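You operate a simulated robot arm through the tools that you are given. There is no shell and no other tool.

You run a simulated robot arm. Do the job below in one go: nothing can be reset, and whatever is moved stays where it is left.

TASK
Lay a place: slide the yellow plate to the table's edge by the bench, fill the glass about half.
Fine: water from the milk jug, which goes back. The plate ends at the edge level with the gap between the two plates; set the eared bowl on that plate. Set down upright: milk jug.

It is judged by the outcome, as a careful person would: the job done as asked, and still so three seconds after it is handed in. It fails if anything else is knocked over, pushed out of place, dropped, spilled or broken.

THE ROBOT
A 7-joint arm with a two-finger parallel gripper, fixed in place. Base frame: the origin is on the floor under the middle of its stand, x ahead of it, y to its left, z up; the work surface is at about z = 760. Lengths are in mm, angles in rad, forces in N, time in s.
With the tool pointing down near the work surface it reaches from about 460 to 920 mm from the base axis. Its first joint turns from -2.007 to 2.007 rad. Payload 3.91 kg.
The tool frame sits at the grasp point between the pads (the TCP): z along the fingers, y along the line on which they close. The tips reach 30 mm beyond it. Largest opening 110 mm; finger width 20, thickness 10; the body of the gripper, 48 by 112 mm, starts 55 mm behind the TCP.
Orientation is told as [roll, pitch, yaw] about the base's x, y, z axes, in that order, counted from this pose: with the fingers straight down and closing along the base's y, the tool's x points along the base's -x, its y along +y and its z along -z.

THE INTERFACE
- The arm moves only by the tool move_arm. Its argument "targets" is a list of rows, each a list of 3 entries, a list of its own where there are three numbers: the gripper command, from -1 (shut) to 1 (fully open), values between in proportion, then the shift along the base's x, y, z in units of 40 mm (1.0 is 40 mm), then the turn, a rotation vector about the base's x, y, z in units of 8 degrees (1.0 is 8 degrees). In form: [[hand, [tx, ty, tz], [wx, wy, wz]], ...]. A call has 1 to 20 rows; each row shifts and turns the commanded pose from where the row before left it. A call with a number of a shift or a turn outside -1 to 1 is refused whole. A row lasts 0.2 s, in which the tool goes at most 50 mm and 0.15 rad; a call with a longer step from one row to the next is refused whole, and so is a gripper value outside its range. Where a pose cannot be reached the arm comes as near as it can. A force on the tool above 50 N (or 10 N above the force at the start of the call, whichever is more), or a blocked arm, ends the call early, and 0.2 s more pass. The fingers move at their own pace (about 153 mm/s each) and stop on an object; they squeeze with about 33 N. The grip force told is the motor's: it shows also when the fingers shut on nothing. Time passes only in rows, and 0.2 s behind the last, so rows that do not move let the fingers close. The reply holds the time, the measured pose of the TCP, the force on the tool along the base axes, the opening and the grip force, in the units named above and with some noise, with the torque about the TCP (base axes, N m) and any sound that the robot's microphone picked up, and new pictures: "views" is both (left out), scene, wrist or none.
- Cameras (640 x 400 px; columns grow to the right, rows downward): "scene" is fixed at [218.9, 499.6, 1330]; the picture's right is [-0.76, -0.65, 0.00], its down [-0.37, 0.44, -0.82] and it looks along [0.53, -0.62, -0.57] (base axes); focal length 254 px, centre (320, 200). "wrist" rides on the gripper at [72, 17, -103] in the tool frame; the picture's right is [-0.23, 0.97, 0.00], its down [-0.76, -0.18, -0.62] and it looks along [-0.61, -0.14, 0.78] (tool axes); focal length 222 px, centre (320, 200). There is no depth. A picture from a camera that has moved, and an enlarged one, comes with that camera's place and axes in the base frame and with its lens.
- move_column(by): slides the trunk up (or, below 0, down) by that many mm; the arm rides with it, the base frame stays. It gives what a move gives, with no picture.
- close_up(camera, box): a new picture of the part [left, top, right, bottom] of that camera's present view, enlarged. It takes no simulated time.
- job_done(): hands the job in; it is judged then, once.

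Nothing tells you positions but the pictures and the camera data. Unless the task says otherwise, let go and move clear before handing in.

The tools are called as a command line: name --argument value ..., lists and objects as JSON in quotes. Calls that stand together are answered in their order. move_arm: Moves the arm, as the interface text tells. Its arguments: {"type":"object","properties":{"targets":{"type":"array"},"views":{"type":"string","enum":["both","scene","wrist","none"]}},"required":["targets"]} The other tools are called the same way: move_column (by) moves the trunk up or down; close_up (camera, box) takes an enlarged picture of a part of a camera's view; job_done () hands the job in.

At the start:

```text
time_s: 0.0
tool_pos: [476.0, 81.2, 1200.5]
ee_rot: [0.0, -0.001, 0.0]
contact_force: [-0.7, 0.2, 0.3]
wrist_torque: [0.01, -0.02, -0.01]
finger_gap: 109.9
grip_force: 0.1
trunk travel left (down, up): [-725.0, 265.0]
```

scene: 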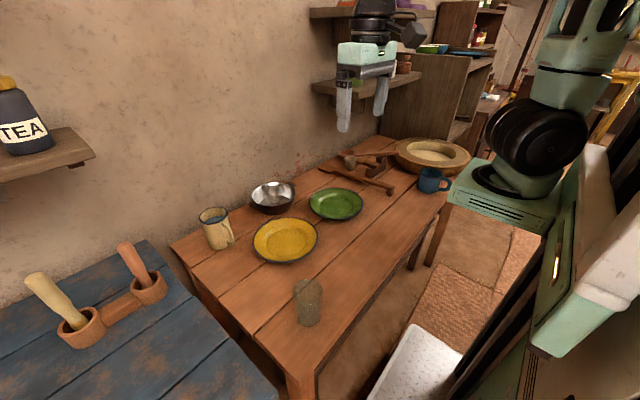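
wrist: 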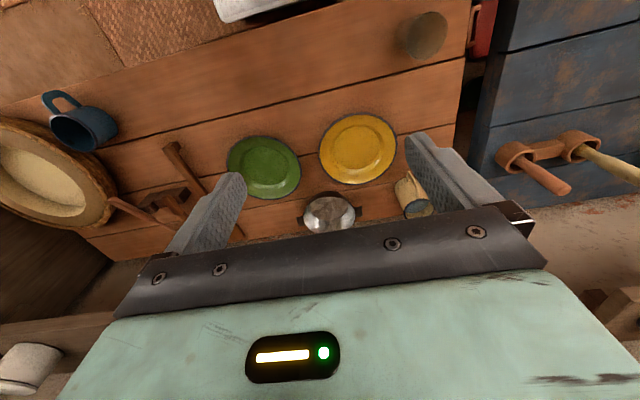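

I see a wooden table with a yellow plate, a green plate, a metal bowl, an enamel jug and a glass. I'll take close-ups to identify each object and find the bench before moving anything.

close_up --camera "scene" --box '[160, 130, 400, 280]'

close_up --camera "scene" --box '[240, 240, 560, 400]'

close_up --camera "wrist" --box '[200, 80, 480, 255]'

close_up --camera "wrist" --box '[0, 0, 500, 200]'

```text
2.67 times, centred on (280, 205) of scene
camera zoom: at [218.9, 499.6, 1330.0], right [-0.76, -0.65, 0.0], down [-0.37, 0.44, -0.82], along [0.53, -0.62, -0.57], focal length 678 px, centre (427, 187)
```

zoom: 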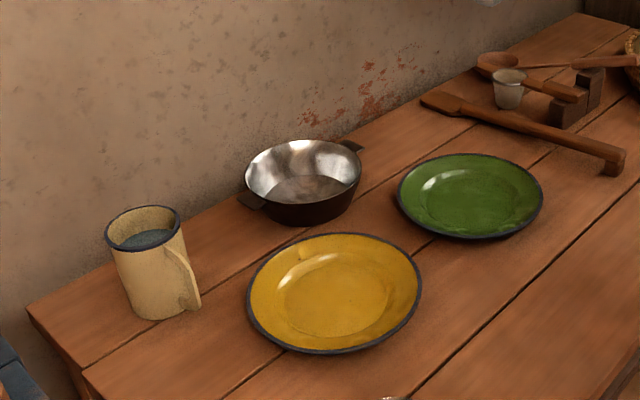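

```text
2.00 times, centred on (400, 320) of scene
camera zoom: at [218.9, 499.6, 1330.0], right [-0.76, -0.65, 0.0], down [-0.37, 0.44, -0.82], along [0.53, -0.62, -0.57], focal length 508 px, centre (160, -40)
```

zoom: 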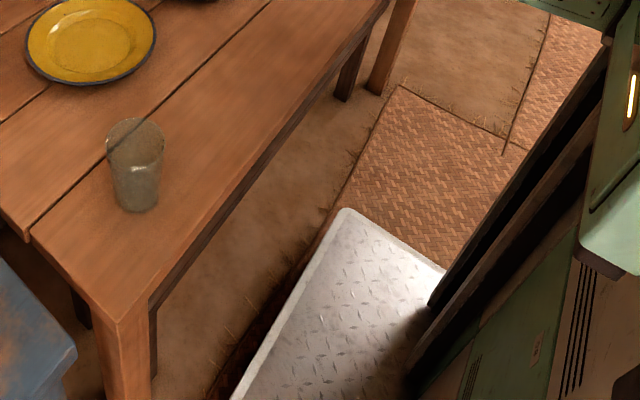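

```text
2.29 times, centred on (340, 168) of wrist
camera zoom: at [402.8, 96.0, 1303.7], right [0.23, 0.97, 0.0], down [0.76, -0.18, 0.62], along [0.61, -0.14, -0.78], focal length 508 px, centre (274, 274)
```

zoom: 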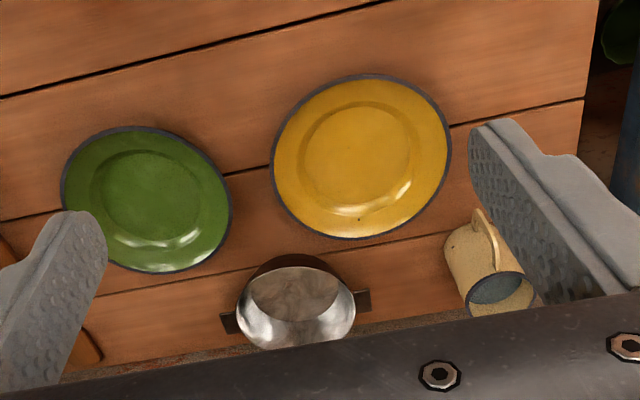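

```text
1.28 times, centred on (250, 100) of wrist
camera zoom: at [402.8, 96.0, 1303.7], right [0.23, 0.97, 0.0], down [0.76, -0.18, 0.62], along [0.61, -0.14, -0.78], focal length 284 px, centre (410, 328)
```

zoom: 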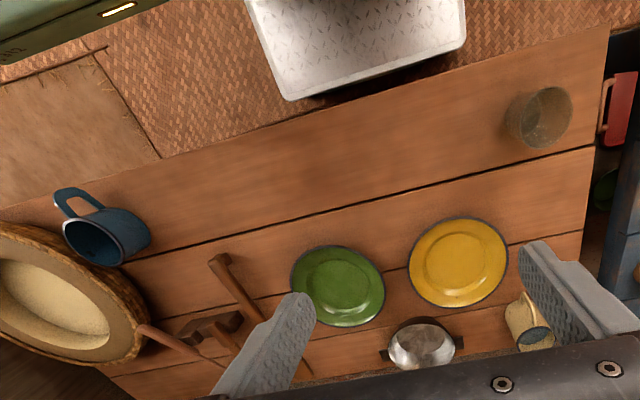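

The yellow plate is at about (673,132) and the green plate at about (669,-122). I take the eared bowl to be near (855,20), the jug near (823,261) and the glass near (454,265). The near table edge, beside the diamond-plate bench, is at about x=385. I'll move in for a better look.

move_arm --targets '[[1, [0.683, 0.2125, -0.833], [0, 0, 0]], [1, [0.683, 0.2125, -0.833], [0, 0, 0]], [1, [0.683, 0.2125, -0.833], [0, 0, 0]], [1, [0.683, 0.2125, -0.833], [0, 0, 0]], [1, [0.683, 0.2125, -0.833], [0, 0, 0]], [1, [0.683, 0.2125, -0.833], [0, 0, 0]]]'

```text
time_s: 1.4
tool_pos: [638.6, 132.6, 998.3]
ee_rot: [0.0, -0.001, 0.0]
contact_force: [-0.9, 0.4, -0.5]
wrist_torque: [0.01, -0.02, -0.05]
finger_gap: 109.9
grip_force: 0.1
trunk travel left (down, up): [-725.0, 265.0]
camera wrist: at [567.4, 147.6, 1101.7], right [0.23, 0.97, 0.0], down [0.76, -0.18, 0.62], along [0.61, -0.14, -0.78], focal length 222 px, centre (320, 200)
```

scene: 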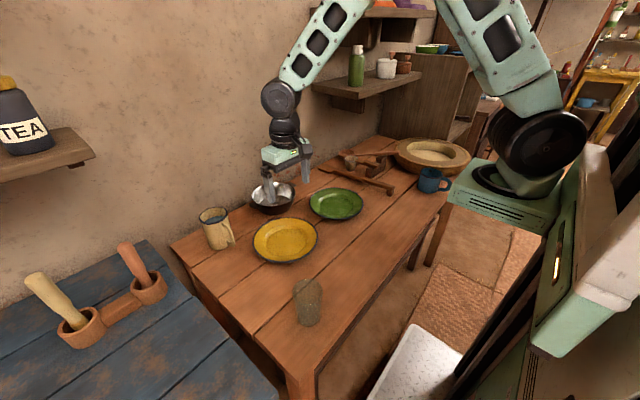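
wrist: 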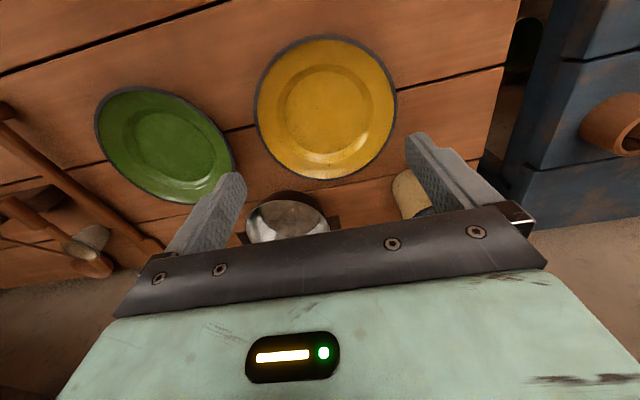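

The plates are clear in the wrist view. The gap behind the yellow plate is narrow, with the bowl on one side and the jug on the other. I'll go above the far side of the plate with the fingers partly closed and look again before descending.

move_arm --targets '[[0.27, [0.9125, 0.0625, -0.55], [0, 0, 0.15]], [0.27, [0.9125, 0.0625, -0.55], [0, 0, 0.15]], [0.27, [0.9125, 0.0625, -0.55], [0, 0, 0.15]], [0.27, [0.9125, 0.0625, -0.55], [0, 0, 0.175]], [0.27, [0, 0, 0], [0, 0, 0]]]'

close_up --camera "scene" --box '[160, 130, 400, 280]'

close_up --camera "wrist" --box '[120, 0, 520, 250]'

```text
time_s: 2.6
tool_pos: [784.3, 142.2, 911.5]
ee_rot: [0.0, -0.001, 0.087]
contact_force: [-0.2, -0.3, -0.9]
wrist_torque: [0.0, -0.04, -0.04]
finger_gap: 70.0
grip_force: 0.1
trunk travel left (down, up): [-725.0, 265.0]
camera wrist: at [711.4, 150.5, 1014.3], right [0.14, 0.99, 0.0], down [0.77, -0.11, 0.62], along [0.62, -0.09, -0.78], focal length 222 px, centre (320, 200)
```

scene: 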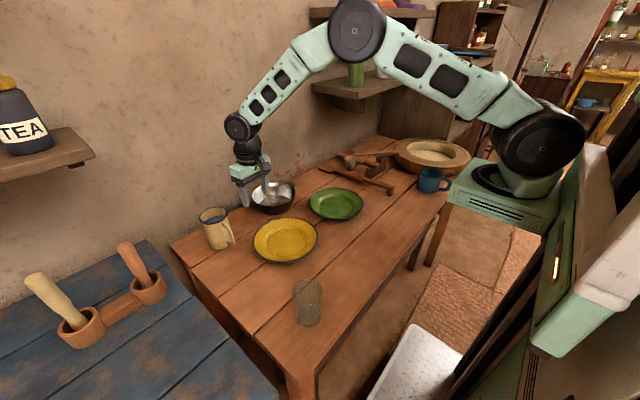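
wrist: 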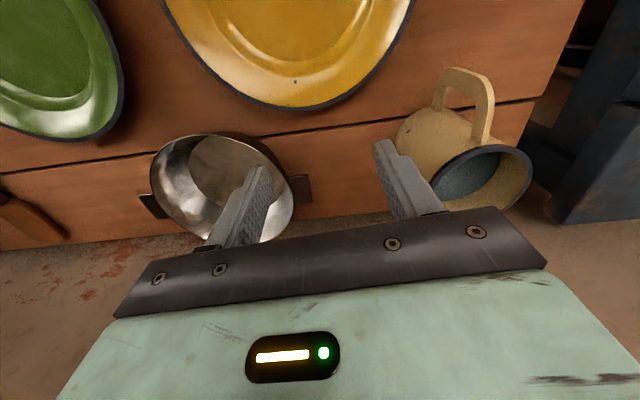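

```text
2.67 times, centred on (280, 205) of scene
camera zoom: at [218.9, 499.6, 1330.0], right [-0.76, -0.65, 0.0], down [-0.37, 0.44, -0.82], along [0.53, -0.62, -0.57], focal length 678 px, centre (427, 187)
```

zoom: 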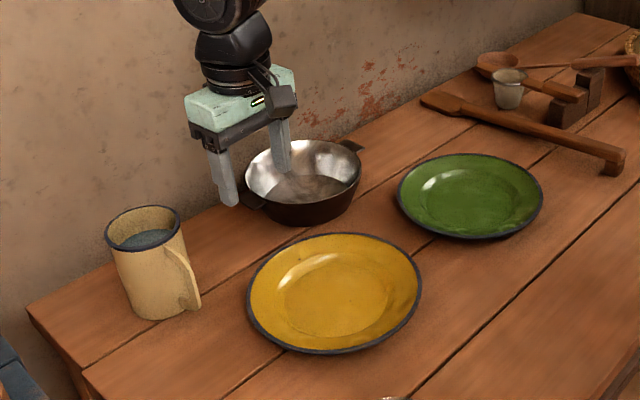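

```text
1.60 times, centred on (320, 125) of wrist
camera zoom: at [711.4, 150.5, 1014.3], right [0.14, 0.99, 0.0], down [0.77, -0.11, 0.62], along [0.62, -0.09, -0.78], focal length 355 px, centre (320, 320)
```

zoom: 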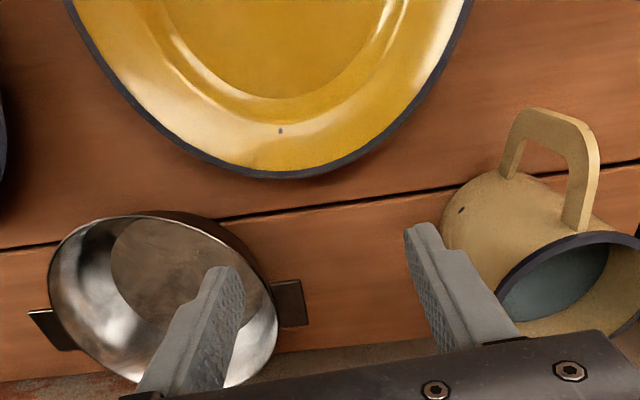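

The plate centre is near (678,130), with its far rim at about x=778. The jug axis is at about (822,260) with the handle pointing to -x, and the bowl is near (853,17). I'll descend behind the plate, clear of the bowl and jug.

move_arm --targets '[[0.27, [0.15, -0.06, -0.3], [0, 0, 0]], [0.27, [0, 0, -0.6], [0, 0, 0]], [0.27, [0, 0, -0.6], [0, 0, 0]], [0.27, [0, 0, -0.6], [0, 0, 0]], [0.27, [0, 0, -0.5], [0, 0, 0]], [0.27, [0, 0, -0.2], [0, 0, 0]]]'

close_up --camera "scene" --box '[160, 130, 400, 280]'

```text
time_s: 4.0
tool_pos: [789.9, 138.6, 802.0]
ee_rot: [-0.001, 0.002, 0.088]
contact_force: [-0.3, -0.1, 0.5]
wrist_torque: [0.02, 0.02, 0.0]
finger_gap: 69.9
grip_force: 0.0
trunk travel left (down, up): [-725.0, 265.0]
camera wrist: at [716.3, 148.4, 904.8], right [0.14, 0.99, 0.0], down [0.77, -0.11, 0.62], along [0.62, -0.09, -0.78], focal length 222 px, centre (320, 200)
```

scene: 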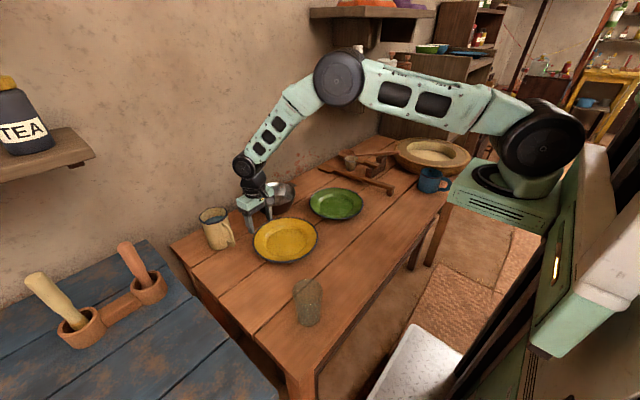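
wrist: 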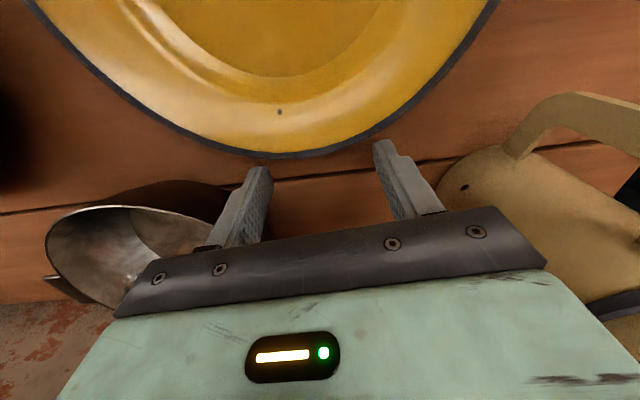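

```text
2.67 times, centred on (280, 205) of scene
camera zoom: at [218.9, 499.6, 1330.0], right [-0.76, -0.65, 0.0], down [-0.37, 0.44, -0.82], along [0.53, -0.62, -0.57], focal length 678 px, centre (427, 187)
```

zoom: 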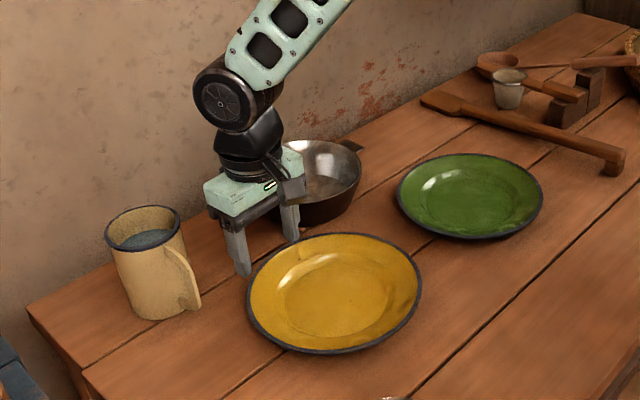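

The fingers are straddling the plate's far rim with the tips just above the table. I'll lower them a few millimetres and pull the plate gently toward the robot.

move_arm --targets '[[0.27, [0, 0, -0.1], [0, 0, 0]], [0.27, [-0.284, -0.0248, 0], [0, 0, 0]], [0.27, [-0.284, -0.0248, 0], [0, 0, 0]], [0.27, [-0.284, -0.0248, 0], [0, 0, 0]], [0.27, [-0.284, -0.0248, 0], [0, 0, 0]], [0.27, [-0.284, -0.0248, 0], [0, 0, 0]], [0.27, [-0.284, -0.0248, 0], [0, 0, 0]], [0.27, [-0.284, -0.0248, 0], [0, 0, 0]]]'

close_up --camera "scene" --box '[160, 130, 400, 280]'

```text
time_s: 5.8
tool_pos: [709.6, 132.6, 797.5]
ee_rot: [0.0, 0.001, 0.087]
contact_force: [0.2, -0.7, -0.1]
wrist_torque: [0.01, -0.01, 0.01]
finger_gap: 70.1
grip_force: 0.0
trunk travel left (down, up): [-725.0, 265.0]
camera wrist: at [637.6, 142.3, 900.3], right [0.14, 0.99, 0.0], down [0.77, -0.11, 0.62], along [0.62, -0.09, -0.78], focal length 222 px, centre (320, 200)
```

scene: 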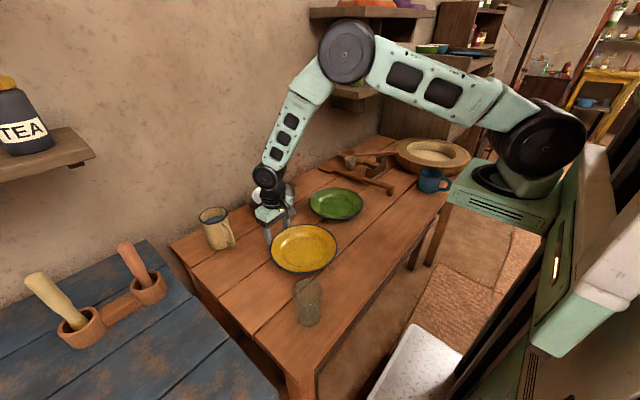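
wrist: 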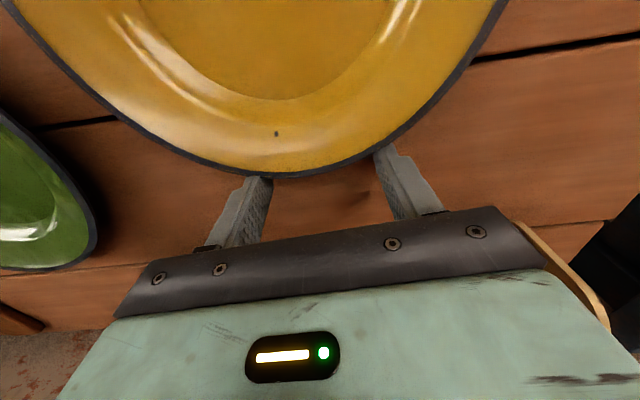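

```text
2.67 times, centred on (280, 205) of scene
camera zoom: at [218.9, 499.6, 1330.0], right [-0.76, -0.65, 0.0], down [-0.37, 0.44, -0.82], along [0.53, -0.62, -0.57], focal length 678 px, centre (427, 187)
```

zoom: 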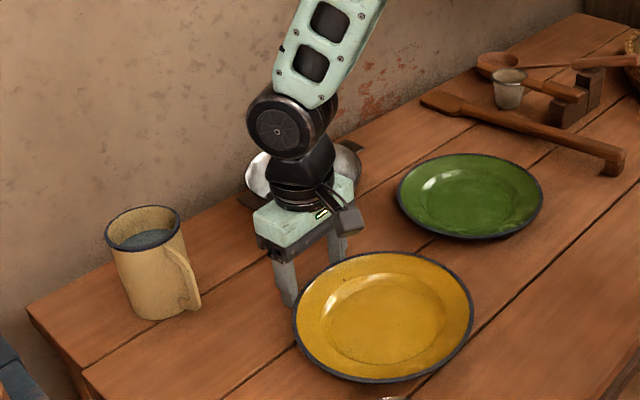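

The plate slid cleanly and is now centred near (606,123). Next I'll measure the table edge near y=5 precisely.

close_up --camera "scene" --box '[340, 236, 436, 296]'

close_up --camera "scene" --box '[230, 250, 390, 350]'

```text
6.67 times, centred on (388, 266) of scene
camera zoom: at [218.9, 499.6, 1330.0], right [-0.76, -0.65, 0.0], down [-0.37, 0.44, -0.82], along [0.53, -0.62, -0.57], focal length 1695 px, centre (-133, -240)
```

zoom: 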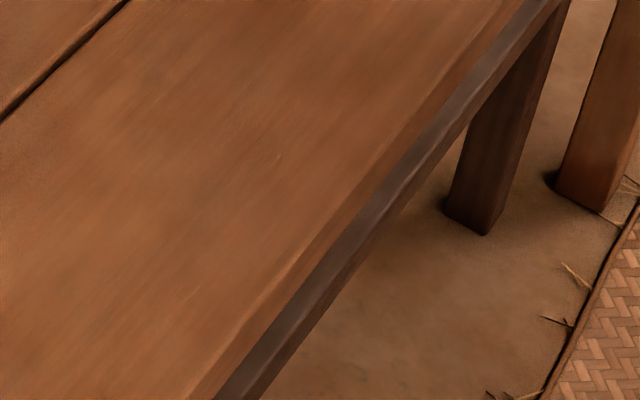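

```text
4.00 times, centred on (310, 300) of scene
camera zoom: at [218.9, 499.6, 1330.0], right [-0.76, -0.65, 0.0], down [-0.37, 0.44, -0.82], along [0.53, -0.62, -0.57], focal length 1017 px, centre (360, -200)
```

zoom: 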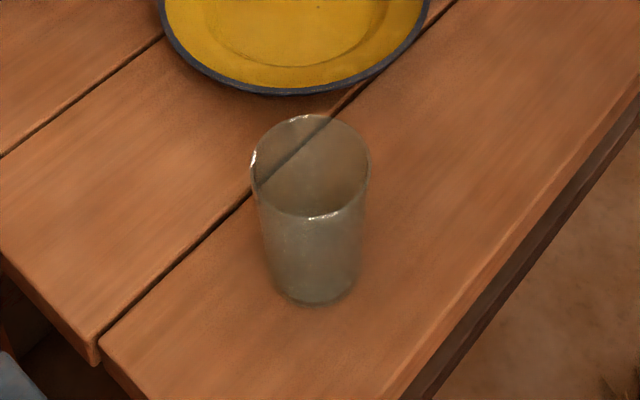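

The near edge is at about x=373, so I want the plate centre at about (485,5). I'll swing the fingers around to the plate's far-left side, open them wider, and pull diagonally.

move_arm --targets '[[0.27, [0.35, 0.03, 0], [0, 0, 0]], [0.5, [-0.05, 0.335, 0], [0, 0, 0.823]], [0.82, [-0.0875, 0.3275, 0], [0, 0, 0.823]], [0.82, [-0.1225, 0.315, 0], [0, 0, 0.823]], [0.82, [-0.16, 0.3, 0], [0, 0, 0.823]], [0.82, [-0.1925, 0.2775, 0], [0, 0, 0.823]], [0.82, [-0.2225, 0.255, 0], [0, 0, 0.823]], [0.82, [-0.205, -0.2015, 0], [0, 0, 0]], [0.82, [-0.205, -0.2015, 0], [0, 0, 0]], [0.82, [-0.205, -0.2015, 0], [0, 0, 0]], [0.82, [-0.205, -0.2015, 0], [0, 0, 0]], [0.82, [-0.205, -0.2015, 0], [0, 0, 0]], [0.82, [-0.205, -0.2015, 0], [0, 0, 0]], [0.82, [-0.205, -0.2015, 0], [0, 0, 0]], [0.82, [-0.205, -0.2015, 0], [0, 0, 0]]]'

close_up --camera "scene" --box '[230, 170, 470, 320]'

```text
time_s: 9.0
tool_pos: [626.5, 141.2, 797.6]
ee_rot: [0.0, 0.001, 0.777]
contact_force: [-0.5, 1.0, -0.8]
wrist_torque: [0.0, 0.0, 0.0]
finger_gap: 100.0
grip_force: 0.6
trunk travel left (down, up): [-725.0, 265.0]
camera wrist: at [563.0, 100.9, 900.4], right [-0.52, 0.85, 0.0], down [0.67, 0.41, 0.62], along [0.53, 0.32, -0.78], focal length 222 px, centre (320, 200)
```

scene: 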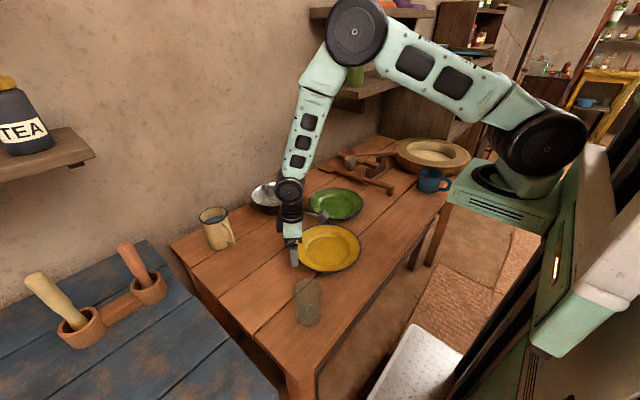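
wrist: 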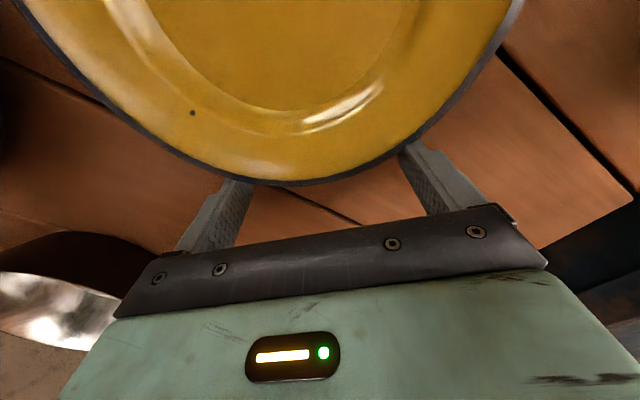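

```text
2.67 times, centred on (350, 245) of scene
camera zoom: at [218.9, 499.6, 1330.0], right [-0.76, -0.65, 0.0], down [-0.37, 0.44, -0.82], along [0.53, -0.62, -0.57], focal length 678 px, centre (240, 80)
```

zoom: 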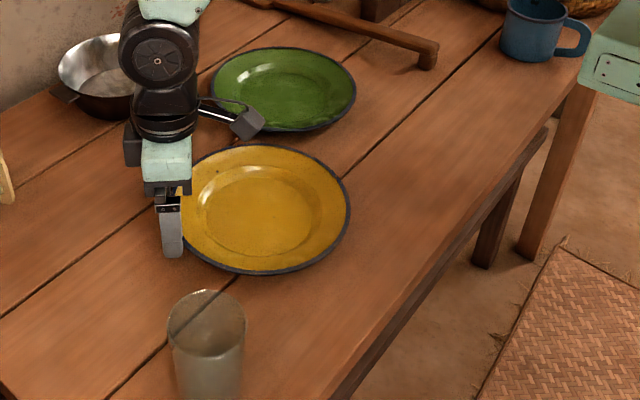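

The plate is cradled at about (557,74). I'll keep pulling toward the edge and stop a little short to check.

move_arm --targets '[[0.82, [-0.22, -0.208, 0], [0, 0, 0]], [0.82, [-0.22, -0.208, 0], [0, 0, 0]], [0.82, [-0.22, -0.208, 0], [0, 0, 0]], [0.82, [-0.22, -0.208, 0], [0, 0, 0]], [0.82, [-0.22, -0.208, 0], [0, 0, 0]], [0.82, [-0.22, -0.208, 0], [0, 0, 0]], [0.82, [-0.22, -0.208, 0], [0, 0, 0]]]'

close_up --camera "scene" --box '[270, 190, 430, 290]'

```text
time_s: 10.6
tool_pos: [563.4, 83.6, 795.8]
ee_rot: [0.0, -0.001, 0.775]
contact_force: [-0.4, -0.8, 0.0]
wrist_torque: [-0.01, -0.02, 0.01]
finger_gap: 100.1
grip_force: 0.0
trunk travel left (down, up): [-725.0, 265.0]
camera wrist: at [501.0, 42.5, 899.5], right [-0.52, 0.85, 0.0], down [0.67, 0.41, 0.62], along [0.53, 0.32, -0.78], focal length 222 px, centre (320, 200)
```

scene: 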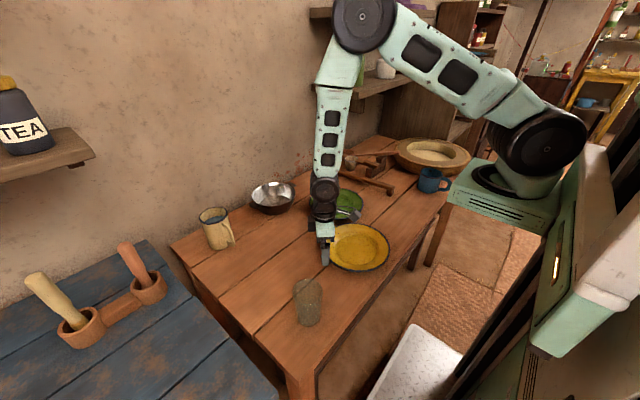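
wrist: 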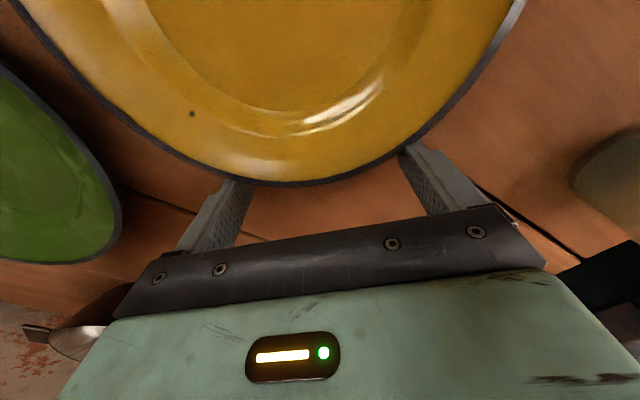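

```text
4.00 times, centred on (350, 240) of scene
camera zoom: at [218.9, 499.6, 1330.0], right [-0.76, -0.65, 0.0], down [-0.37, 0.44, -0.82], along [0.53, -0.62, -0.57], focal length 1017 px, centre (200, 40)
```

zoom: 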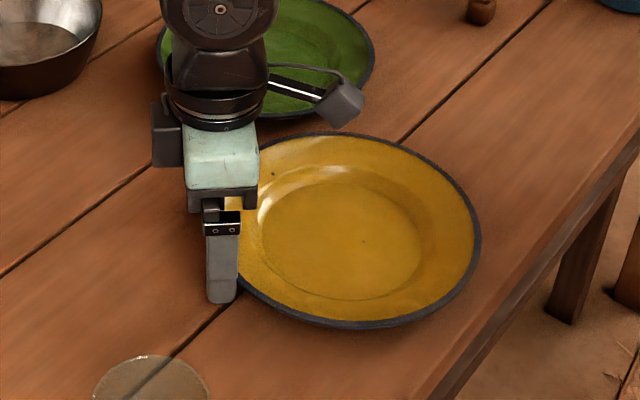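

The plate is at about (494,16). One last small pull should put it at the edge and level with the gap, and then I'll back off and lift clear.

move_arm --targets '[[0.82, [-0.15, -0.145, 0], [0, 0, 0]], [0.82, [-0.15, -0.145, 0], [0, 0, 0]], [0.82, [0, 0, 0], [0, 0, 0]], [0.82, [0.25, 0.25, 0], [0, 0, 0]], [0.82, [0.5, 0.5, 0.3], [0, 0, 0]], [0.82, [0.2, 0.2, 0.9], [0, 0, 0]], [0.82, [0, 0, 1], [0, 0, 0]], [0.82, [0, 0, 1], [0, 0, 0]], [0.82, [0, 0, 1], [0, 0, 0]]]'

close_up --camera "scene" --box '[270, 150, 430, 290]'

```text
time_s: 12.6
tool_pos: [588.2, 108.8, 965.6]
ee_rot: [-0.002, 0.002, 0.776]
contact_force: [0.1, 0.6, -0.2]
wrist_torque: [0.02, 0.02, 0.05]
finger_gap: 100.3
grip_force: 0.0
trunk travel left (down, up): [-725.0, 265.0]
camera wrist: at [525.6, 69.8, 1069.4], right [-0.52, 0.85, 0.0], down [0.67, 0.41, 0.62], along [0.53, 0.32, -0.78], focal length 222 px, centre (320, 200)
```

scene: 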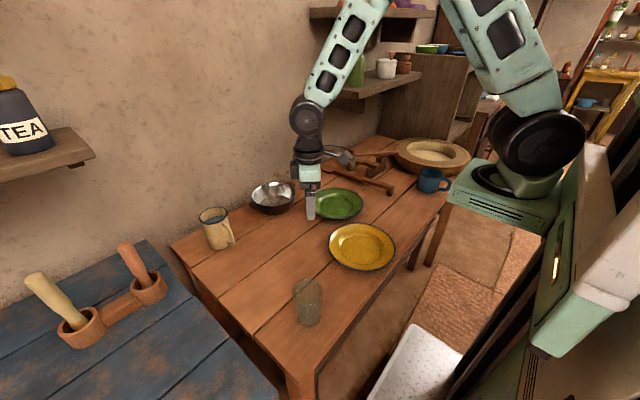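
wrist: 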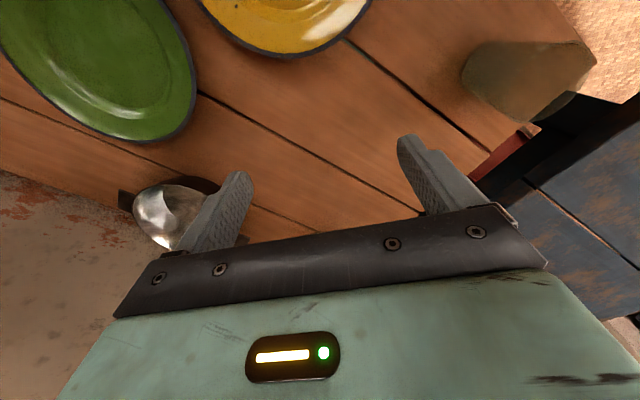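

```text
2.86 times, centred on (350, 220) of scene
camera zoom: at [218.9, 499.6, 1330.0], right [-0.76, -0.65, 0.0], down [-0.37, 0.44, -0.82], along [0.53, -0.62, -0.57], focal length 726 px, centre (234, 143)
```

zoom: 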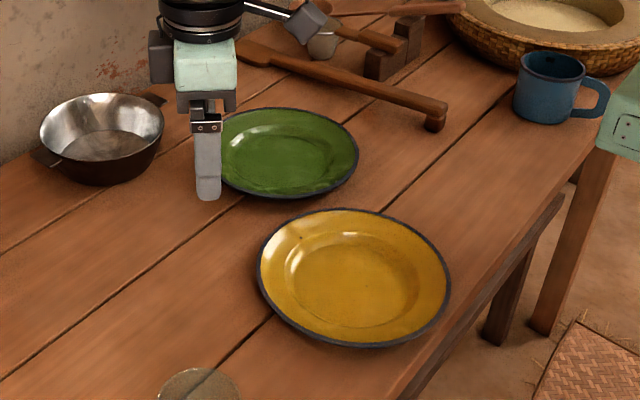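

close_up --camera "scene" --box '[340, 220, 436, 280]'

close_up --camera "scene" --box '[180, 190, 260, 260]'

```text
6.67 times, centred on (388, 250) of scene
camera zoom: at [218.9, 499.6, 1330.0], right [-0.76, -0.65, 0.0], down [-0.37, 0.44, -0.82], along [0.53, -0.62, -0.57], focal length 1695 px, centre (-133, -133)
```

zoom: 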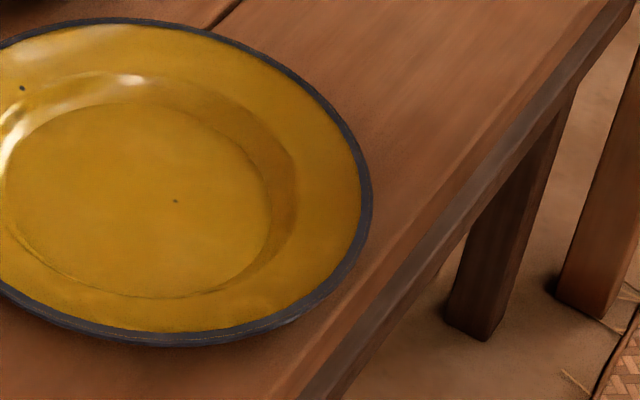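

```text
5.71 times, centred on (220, 225) of scene
camera zoom: at [218.9, 499.6, 1330.0], right [-0.76, -0.65, 0.0], down [-0.37, 0.44, -0.82], along [0.53, -0.62, -0.57], focal length 1453 px, centre (891, 57)
```

zoom: 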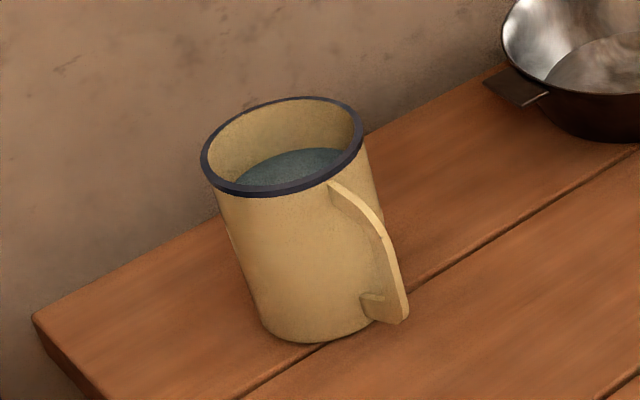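

The plate is at the edge, level with the gap, with its rim about 15 mm inside. Now the jug: its water sits about 30 mm below the rim and the handle points toward -x. I'll move up near it for an accurate look before grasping.

move_arm --targets '[[1, [0.817, 0.525, 0.354], [0, 0, -0.927]], [1, [0.817, 0.525, 0.354], [0, 0, -0.927]], [1, [0.817, 0.525, 0.354], [0, 0, -0.927]], [1, [0.817, 0.525, 0.354], [0, 0, -0.927]], [1, [0.817, 0.525, 0.354], [0, 0, -0.927]], [1, [0.817, 0.525, 0.354], [0, 0, -0.927]]]'

close_up --camera "wrist" --box '[240, 20, 560, 220]'

```text
time_s: 14.0
tool_pos: [786.2, 235.8, 1050.7]
ee_rot: [0.0, 0.002, -0.006]
contact_force: [-0.4, 0.1, 1.1]
wrist_torque: [0.01, -0.03, -0.03]
finger_gap: 110.4
grip_force: 0.0
trunk travel left (down, up): [-725.0, 265.0]
camera wrist: at [713.8, 250.7, 1154.2], right [0.23, 0.97, 0.0], down [0.76, -0.18, 0.62], along [0.61, -0.14, -0.78], focal length 222 px, centre (320, 200)
```

scene: 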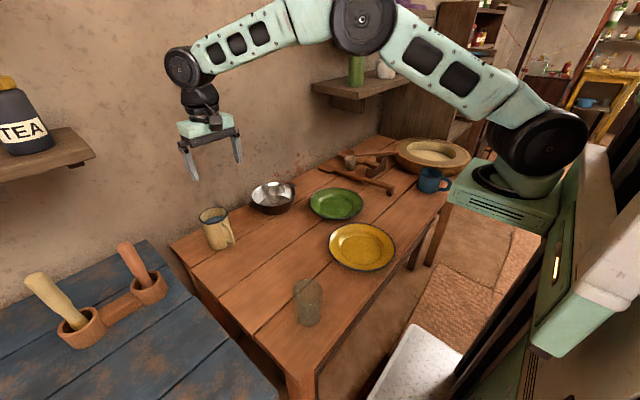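
wrist: 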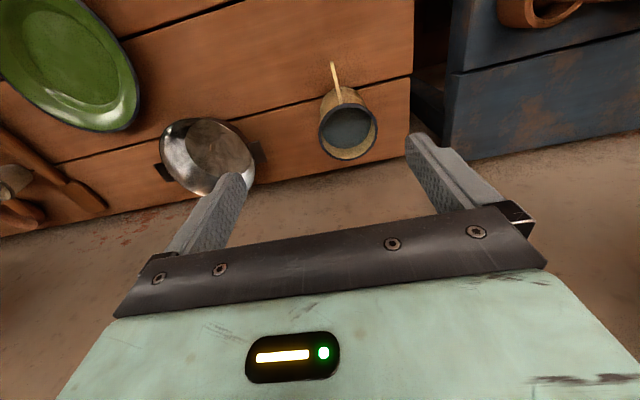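

```text
2.00 times, centred on (400, 120) of wrist
camera zoom: at [713.8, 250.7, 1154.2], right [0.23, 0.97, 0.0], down [0.76, -0.18, 0.62], along [0.61, -0.14, -0.78], focal length 444 px, centre (160, 360)
```

zoom: 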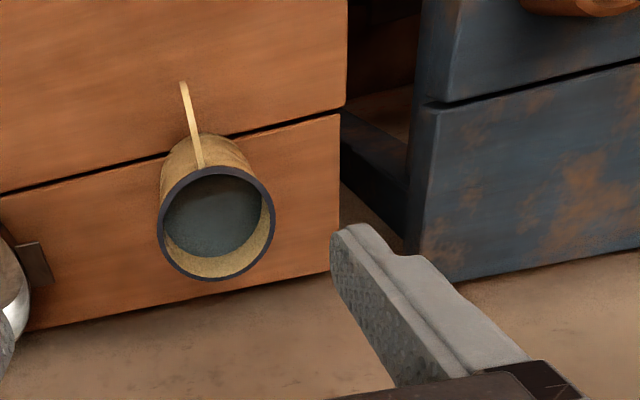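

The jug axis comes out at about (832,261), with the rim at about z=868 and 80 mm across. I'll move directly above it with the fingers open along y and check alignment.

move_arm --targets '[[1, [0.57, 0.315, -0.8], [0, 0, 0]], [1, [0.57, 0.315, -0.8], [0, 0, 0]], [1, [0, 0, -0.5], [0, 0, 0]], [1, [0, 0, -0.5], [0, 0, 0]], [1, [0, 0, 0], [0, 0, 0]]]'

close_up --camera "scene" --box '[160, 130, 288, 260]'

close_up --camera "wrist" --box '[160, 60, 480, 260]'

```text
time_s: 15.2
tool_pos: [832.7, 260.4, 946.7]
ee_rot: [-0.002, 0.0, 0.0]
contact_force: [0.0, 0.0, 0.0]
wrist_torque: [-0.01, 0.02, -0.02]
finger_gap: 110.1
grip_force: 0.0
trunk travel left (down, up): [-725.0, 265.0]
camera wrist: at [761.0, 276.1, 1049.8], right [0.23, 0.97, 0.0], down [0.76, -0.18, 0.62], along [0.61, -0.14, -0.78], focal length 222 px, centre (320, 200)
```

scene: 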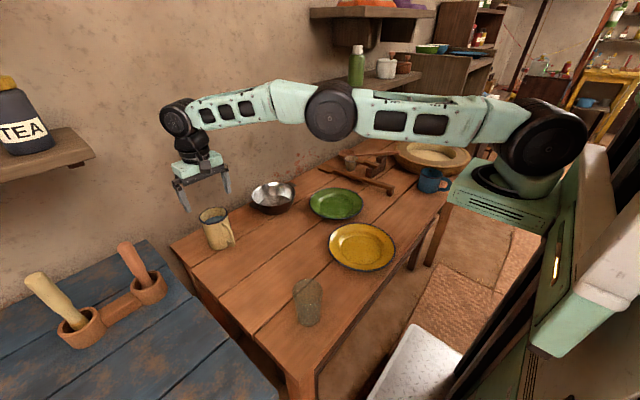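
wrist: 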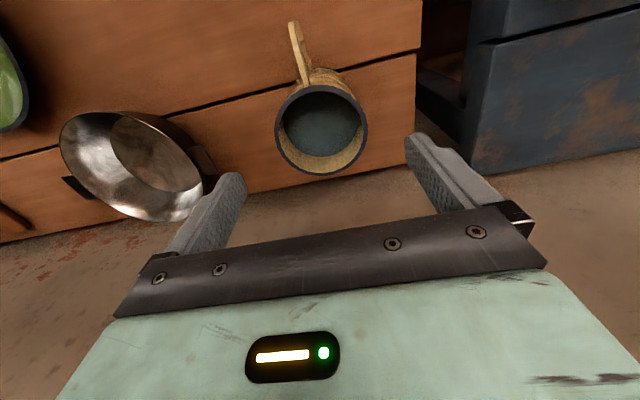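

```text
3.08 times, centred on (224, 195) of scene
camera zoom: at [218.9, 499.6, 1330.0], right [-0.76, -0.65, 0.0], down [-0.37, 0.44, -0.82], along [0.53, -0.62, -0.57], focal length 782 px, centre (615, 215)
```

zoom: 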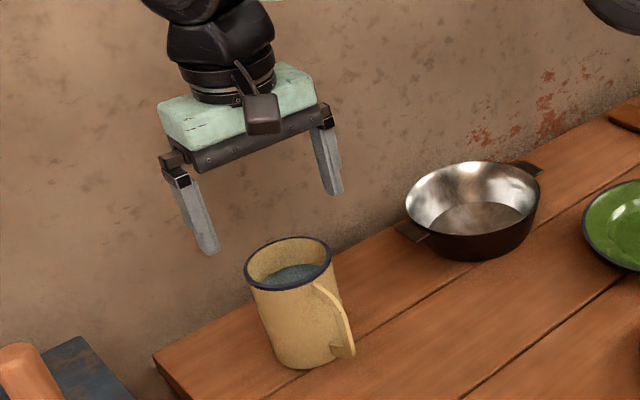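

```text
2.00 times, centred on (320, 160) of wrist
camera zoom: at [761.0, 276.1, 1049.8], right [0.23, 0.97, 0.0], down [0.76, -0.18, 0.62], along [0.61, -0.14, -0.78], focal length 444 px, centre (320, 280)
```

zoom: 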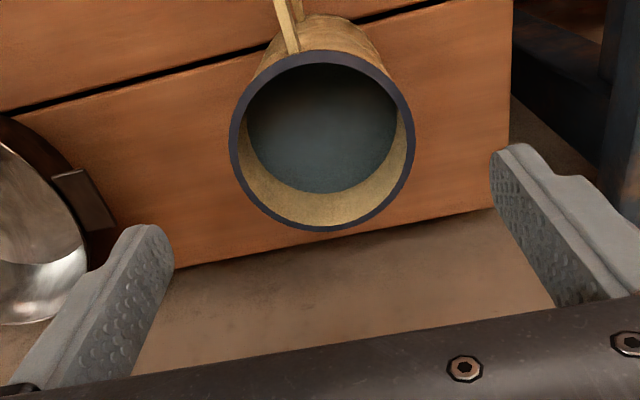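

The jug rim is centred at about (830,261), right under the gripper with roughly 15 mm clear on each side. I'll descend to grip the upper body.

move_arm --targets '[[1, [-0.05, 0, -0.6], [0, 0, 0]], [1, [0, 0, -0.6], [0, 0, 0]], [1, [0, 0, -0.6], [0, 0, 0]], [1, [0, 0, -0.5], [0, 0, 0]], [1, [0, 0, -0.4], [0, 0, 0]], [1, [0, 0, -0.2], [0, 0, 0]]]'

close_up --camera "scene" --box '[160, 130, 288, 260]'

```text
time_s: 16.6
tool_pos: [826.1, 257.3, 830.0]
ee_rot: [0.002, -0.002, 0.0]
contact_force: [-0.3, 0.3, 0.9]
wrist_torque: [0.01, 0.02, -0.02]
finger_gap: 110.1
grip_force: 0.1
out of reach, approached as far as the arm can: row 6
trunk travel left (down, up): [-725.0, 265.0]
camera wrist: at [754.9, 273.8, 933.5], right [0.23, 0.97, 0.0], down [0.76, -0.18, 0.62], along [0.61, -0.14, -0.78], focal length 222 px, centre (320, 200)
```

scene: 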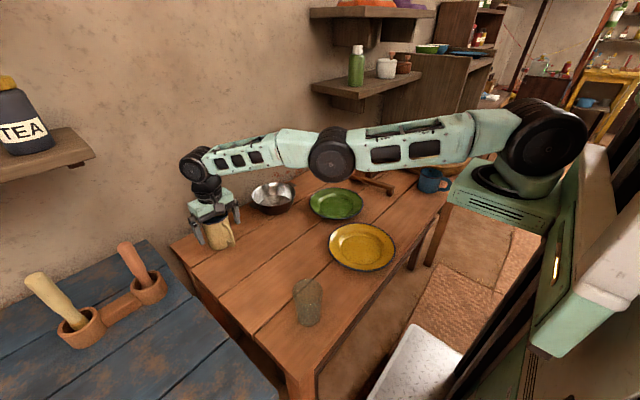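
wrist: 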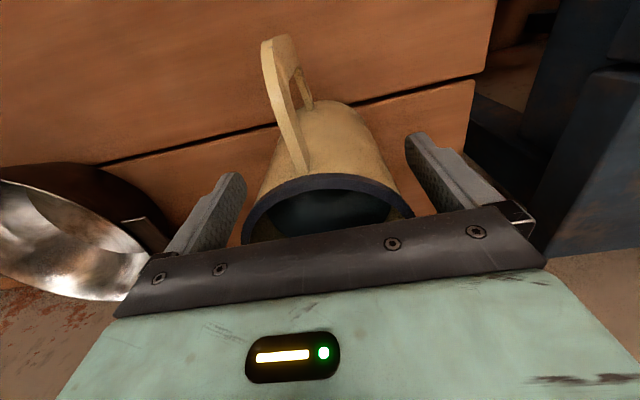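

```text
3.08 times, centred on (224, 195) of scene
camera zoom: at [218.9, 499.6, 1330.0], right [-0.76, -0.65, 0.0], down [-0.37, 0.44, -0.82], along [0.53, -0.62, -0.57], focal length 782 px, centre (615, 215)
```

zoom: 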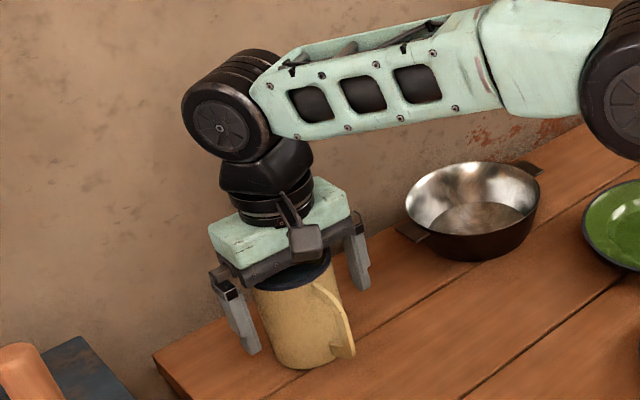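

The gripper is around the jug with the fingers either side of the body and the palm above the rim. It is at the limit of its reach but close to centred, so I'll close now.

move_arm --targets '[[0.6, [0, 0, 0], [0, 0, 0]], [0.2, [0, 0, 0], [0, 0, 0]], [-0.2, [0, 0, 0], [0, 0, 0]], [-1, [0, 0, 0], [0, 0, 0]], [-1, [0, 0, 0], [0, 0, 0]]]'

close_up --camera "scene" --box '[160, 130, 288, 260]'

```text
time_s: 17.8
tool_pos: [825.7, 259.5, 829.5]
ee_rot: [0.0, -0.001, 0.0]
contact_force: [0.7, 2.5, 2.5]
wrist_torque: [0.02, -0.03, 0.01]
finger_gap: 73.2
grip_force: 33.3
trunk travel left (down, up): [-725.0, 265.0]
camera wrist: at [754.8, 274.0, 933.9], right [0.23, 0.97, 0.0], down [0.76, -0.18, 0.62], along [0.61, -0.14, -0.78], focal length 222 px, centre (320, 200)
```

scene: 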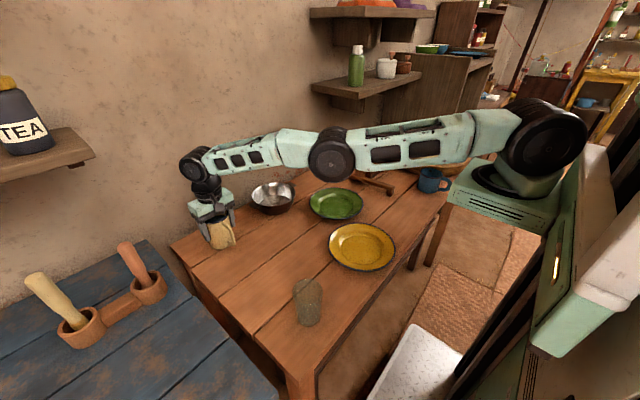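
wrist: 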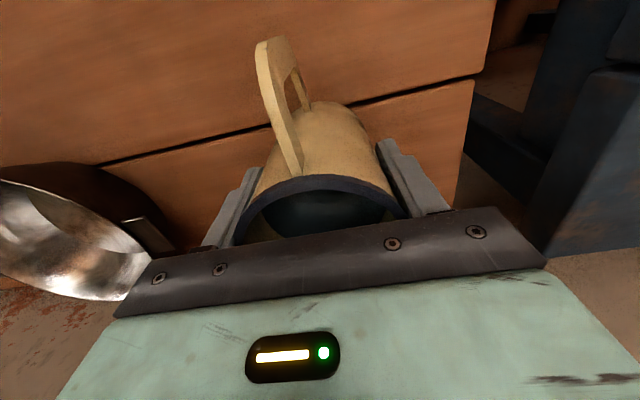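

```text
3.08 times, centred on (224, 195) of scene
camera zoom: at [218.9, 499.6, 1330.0], right [-0.76, -0.65, 0.0], down [-0.37, 0.44, -0.82], along [0.53, -0.62, -0.57], focal length 782 px, centre (615, 215)
```

zoom: 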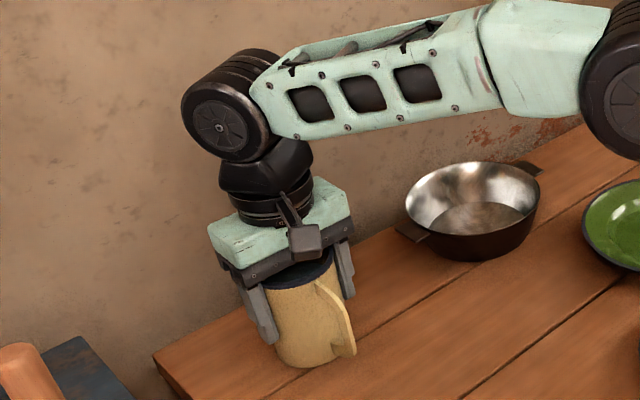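

The grip holds at a 73 mm gap. I'll lift slowly and watch the weight.

move_arm --targets '[[-1, [0, 0, 0.1], [0, 0, 0]], [-1, [0, 0, 0.2], [0, 0, 0]], [-1, [0, 0, 0.3], [0, 0, 0]], [-1, [0, 0, 0.4], [0, 0, 0]], [-1, [0, 0, 0.4], [0, 0, 0]], [-1, [0, 0, 0.4], [0, 0, 0]], [-1, [0, 0, 0.4], [0, 0, 0]], [-1, [0, 0, 0.4], [0, 0, 0]], [-1, [0, 0, 0.4], [0, 0, 0]], [-1, [0, 0, 0.3], [0, 0, 0]], [-1, [0, 0, 0.15], [0, 0, 0]]]'

close_up --camera "scene" --box '[160, 100, 320, 260]'

```text
time_s: 20.2
tool_pos: [831.9, 262.0, 969.2]
ee_rot: [-0.002, 0.002, -0.002]
contact_force: [0.0, 0.3, -4.6]
wrist_torque: [-0.01, 0.03, 0.0]
finger_gap: 73.2
grip_force: 32.9
out of reach, approached as far as the arm can: row 5
trunk travel left (down, up): [-725.0, 265.0]
camera wrist: at [759.7, 277.4, 1072.0], right [0.23, 0.97, 0.0], down [0.76, -0.18, 0.62], along [0.6, -0.14, -0.78], focal length 222 px, centre (320, 200)
```

scene: 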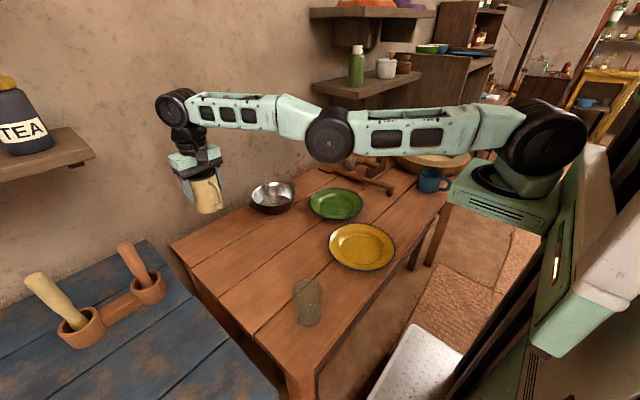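
wrist: 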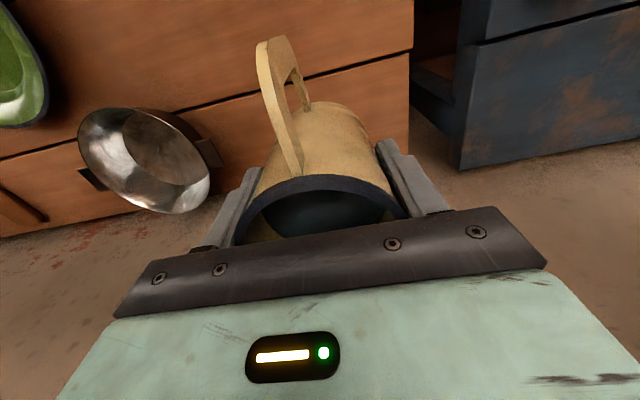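

```text
2.50 times, centred on (240, 180) of scene
camera zoom: at [218.9, 499.6, 1330.0], right [-0.76, -0.65, 0.0], down [-0.37, 0.44, -0.82], along [0.53, -0.62, -0.57], focal length 636 px, centre (520, 250)
```

zoom: 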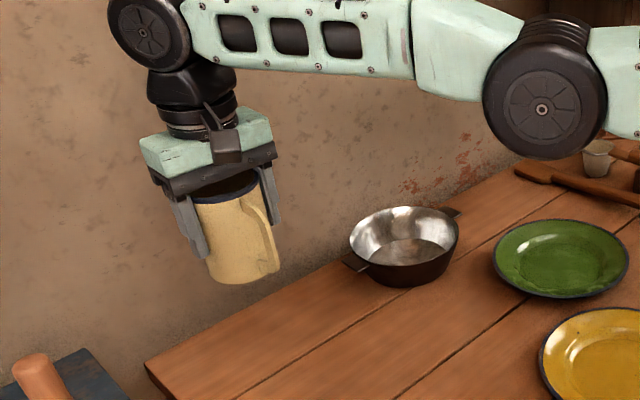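

The jug is held upright at about 0.47 kg. I'll carry it smoothly toward the glass, turning it slowly so the side opposite the handle will face the glass.

move_arm --targets '[[-1, [-0.292, 0.065, 0.024], [0, 0, -0.2]], [-1, [-0.487, 0.109, 0.041], [0, 0, -0.4]], [-1, [-0.682, 0.152, 0.057], [0, 0, -0.4]], [-1, [-0.731, 0.163, 0.061], [0, 0, -0.4]], [-1, [-0.731, 0.163, 0.061], [0, 0, -0.4]], [-1, [-0.731, 0.163, 0.061], [0, 0, -0.4]], [-1, [-0.731, 0.163, 0.061], [0, 0, -0.4]], [-1, [-0.731, 0.163, 0.061], [0, 0, -0.4]], [-1, [-0.731, 0.163, 0.061], [0, 0, -0.4]], [-1, [-0.731, 0.163, 0.061], [0, 0, -0.4]], [-1, [-0.731, 0.163, 0.061], [0, 0, -0.4]], [-1, [-0.731, 0.163, 0.061], [0, 0, -0.4]], [-1, [-0.682, 0.152, 0.057], [0, 0, -0.4]], [-1, [-0.39, 0.087, 0.032], [0, 0, -0.4]], [-1, [-0.195, 0.043, 0.016], [0, 0, -0.225]]]'

```text
time_s: 23.4
tool_pos: [606.0, 484.7, 1010.1]
ee_rot: [0.0, -0.001, -0.788]
contact_force: [0.7, -0.3, -3.5]
wrist_torque: [0.01, 0.0, 0.01]
finger_gap: 73.1
grip_force: 33.1
out of reach, approached as far as the arm can: row 1, 2, 3, 4, 5, 6, 7, 8, 9, 10, 11, 12, 13, 14, 15
trunk travel left (down, up): [-725.0, 265.0]
camera wrist: at [568.3, 546.9, 1114.1], right [0.85, 0.53, 0.0], down [0.41, -0.66, 0.62], along [0.33, -0.53, -0.78], focal length 222 px, centre (320, 200)
```

scene: 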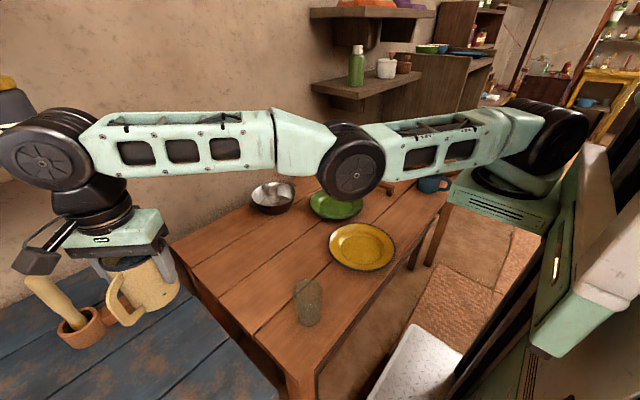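
wrist: 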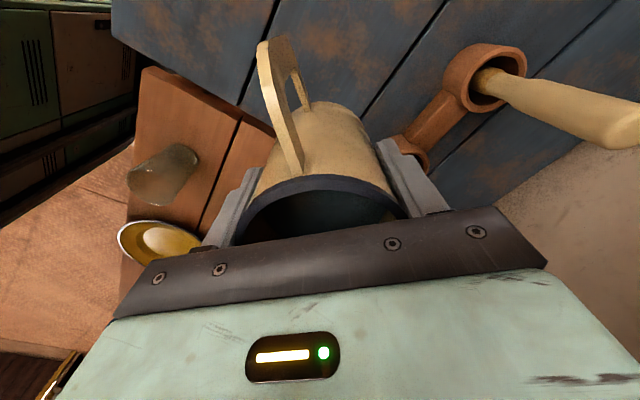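

The arm stretched out straight, got awkward, and swung the jug out to about (606,485,1010). The jug is still upright and held. I'll pause without moving to see how it behaves before recovering.

move_arm --targets '[[-1, [0, 0, 0], [0, 0, 0]]]'

close_up --camera "scene" --box '[0, 80, 320, 360]'

```text
time_s: 23.8
tool_pos: [606.7, 485.3, 1011.2]
ee_rot: [-0.001, 0.001, -0.786]
contact_force: [0.1, 0.7, -4.5]
wrist_torque: [0.0, -0.02, -0.04]
finger_gap: 73.2
grip_force: 32.9
trunk travel left (down, up): [-725.0, 265.0]
camera wrist: at [568.2, 547.0, 1114.1], right [0.85, 0.53, 0.0], down [0.41, -0.66, 0.62], along [0.33, -0.53, -0.78], focal length 222 px, centre (320, 200)
```

scene: 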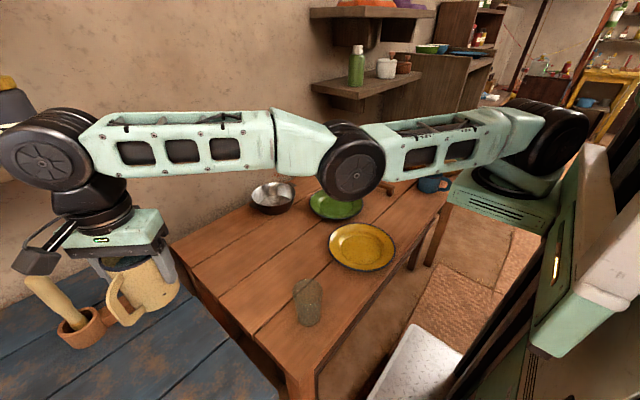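
wrist: 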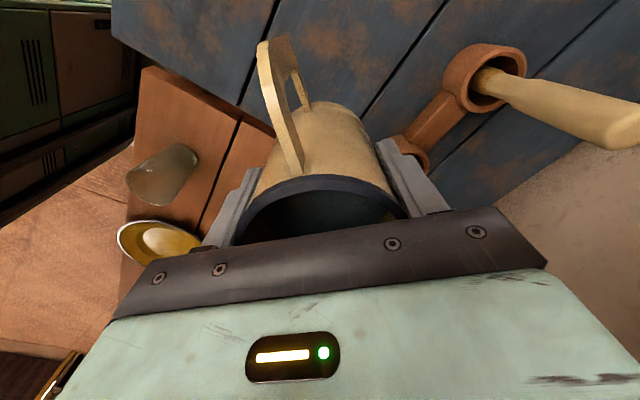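

```text
1.43 times, centred on (160, 220) of scene
camera zoom: at [218.9, 499.6, 1330.0], right [-0.76, -0.65, 0.0], down [-0.37, 0.44, -0.82], along [0.53, -0.62, -0.57], focal length 363 px, centre (549, 171)
```

zoom: 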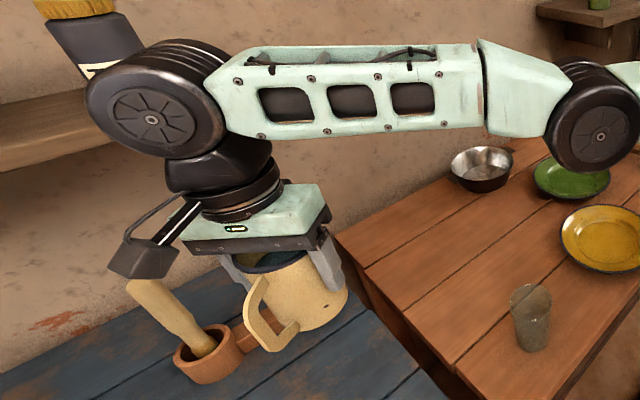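

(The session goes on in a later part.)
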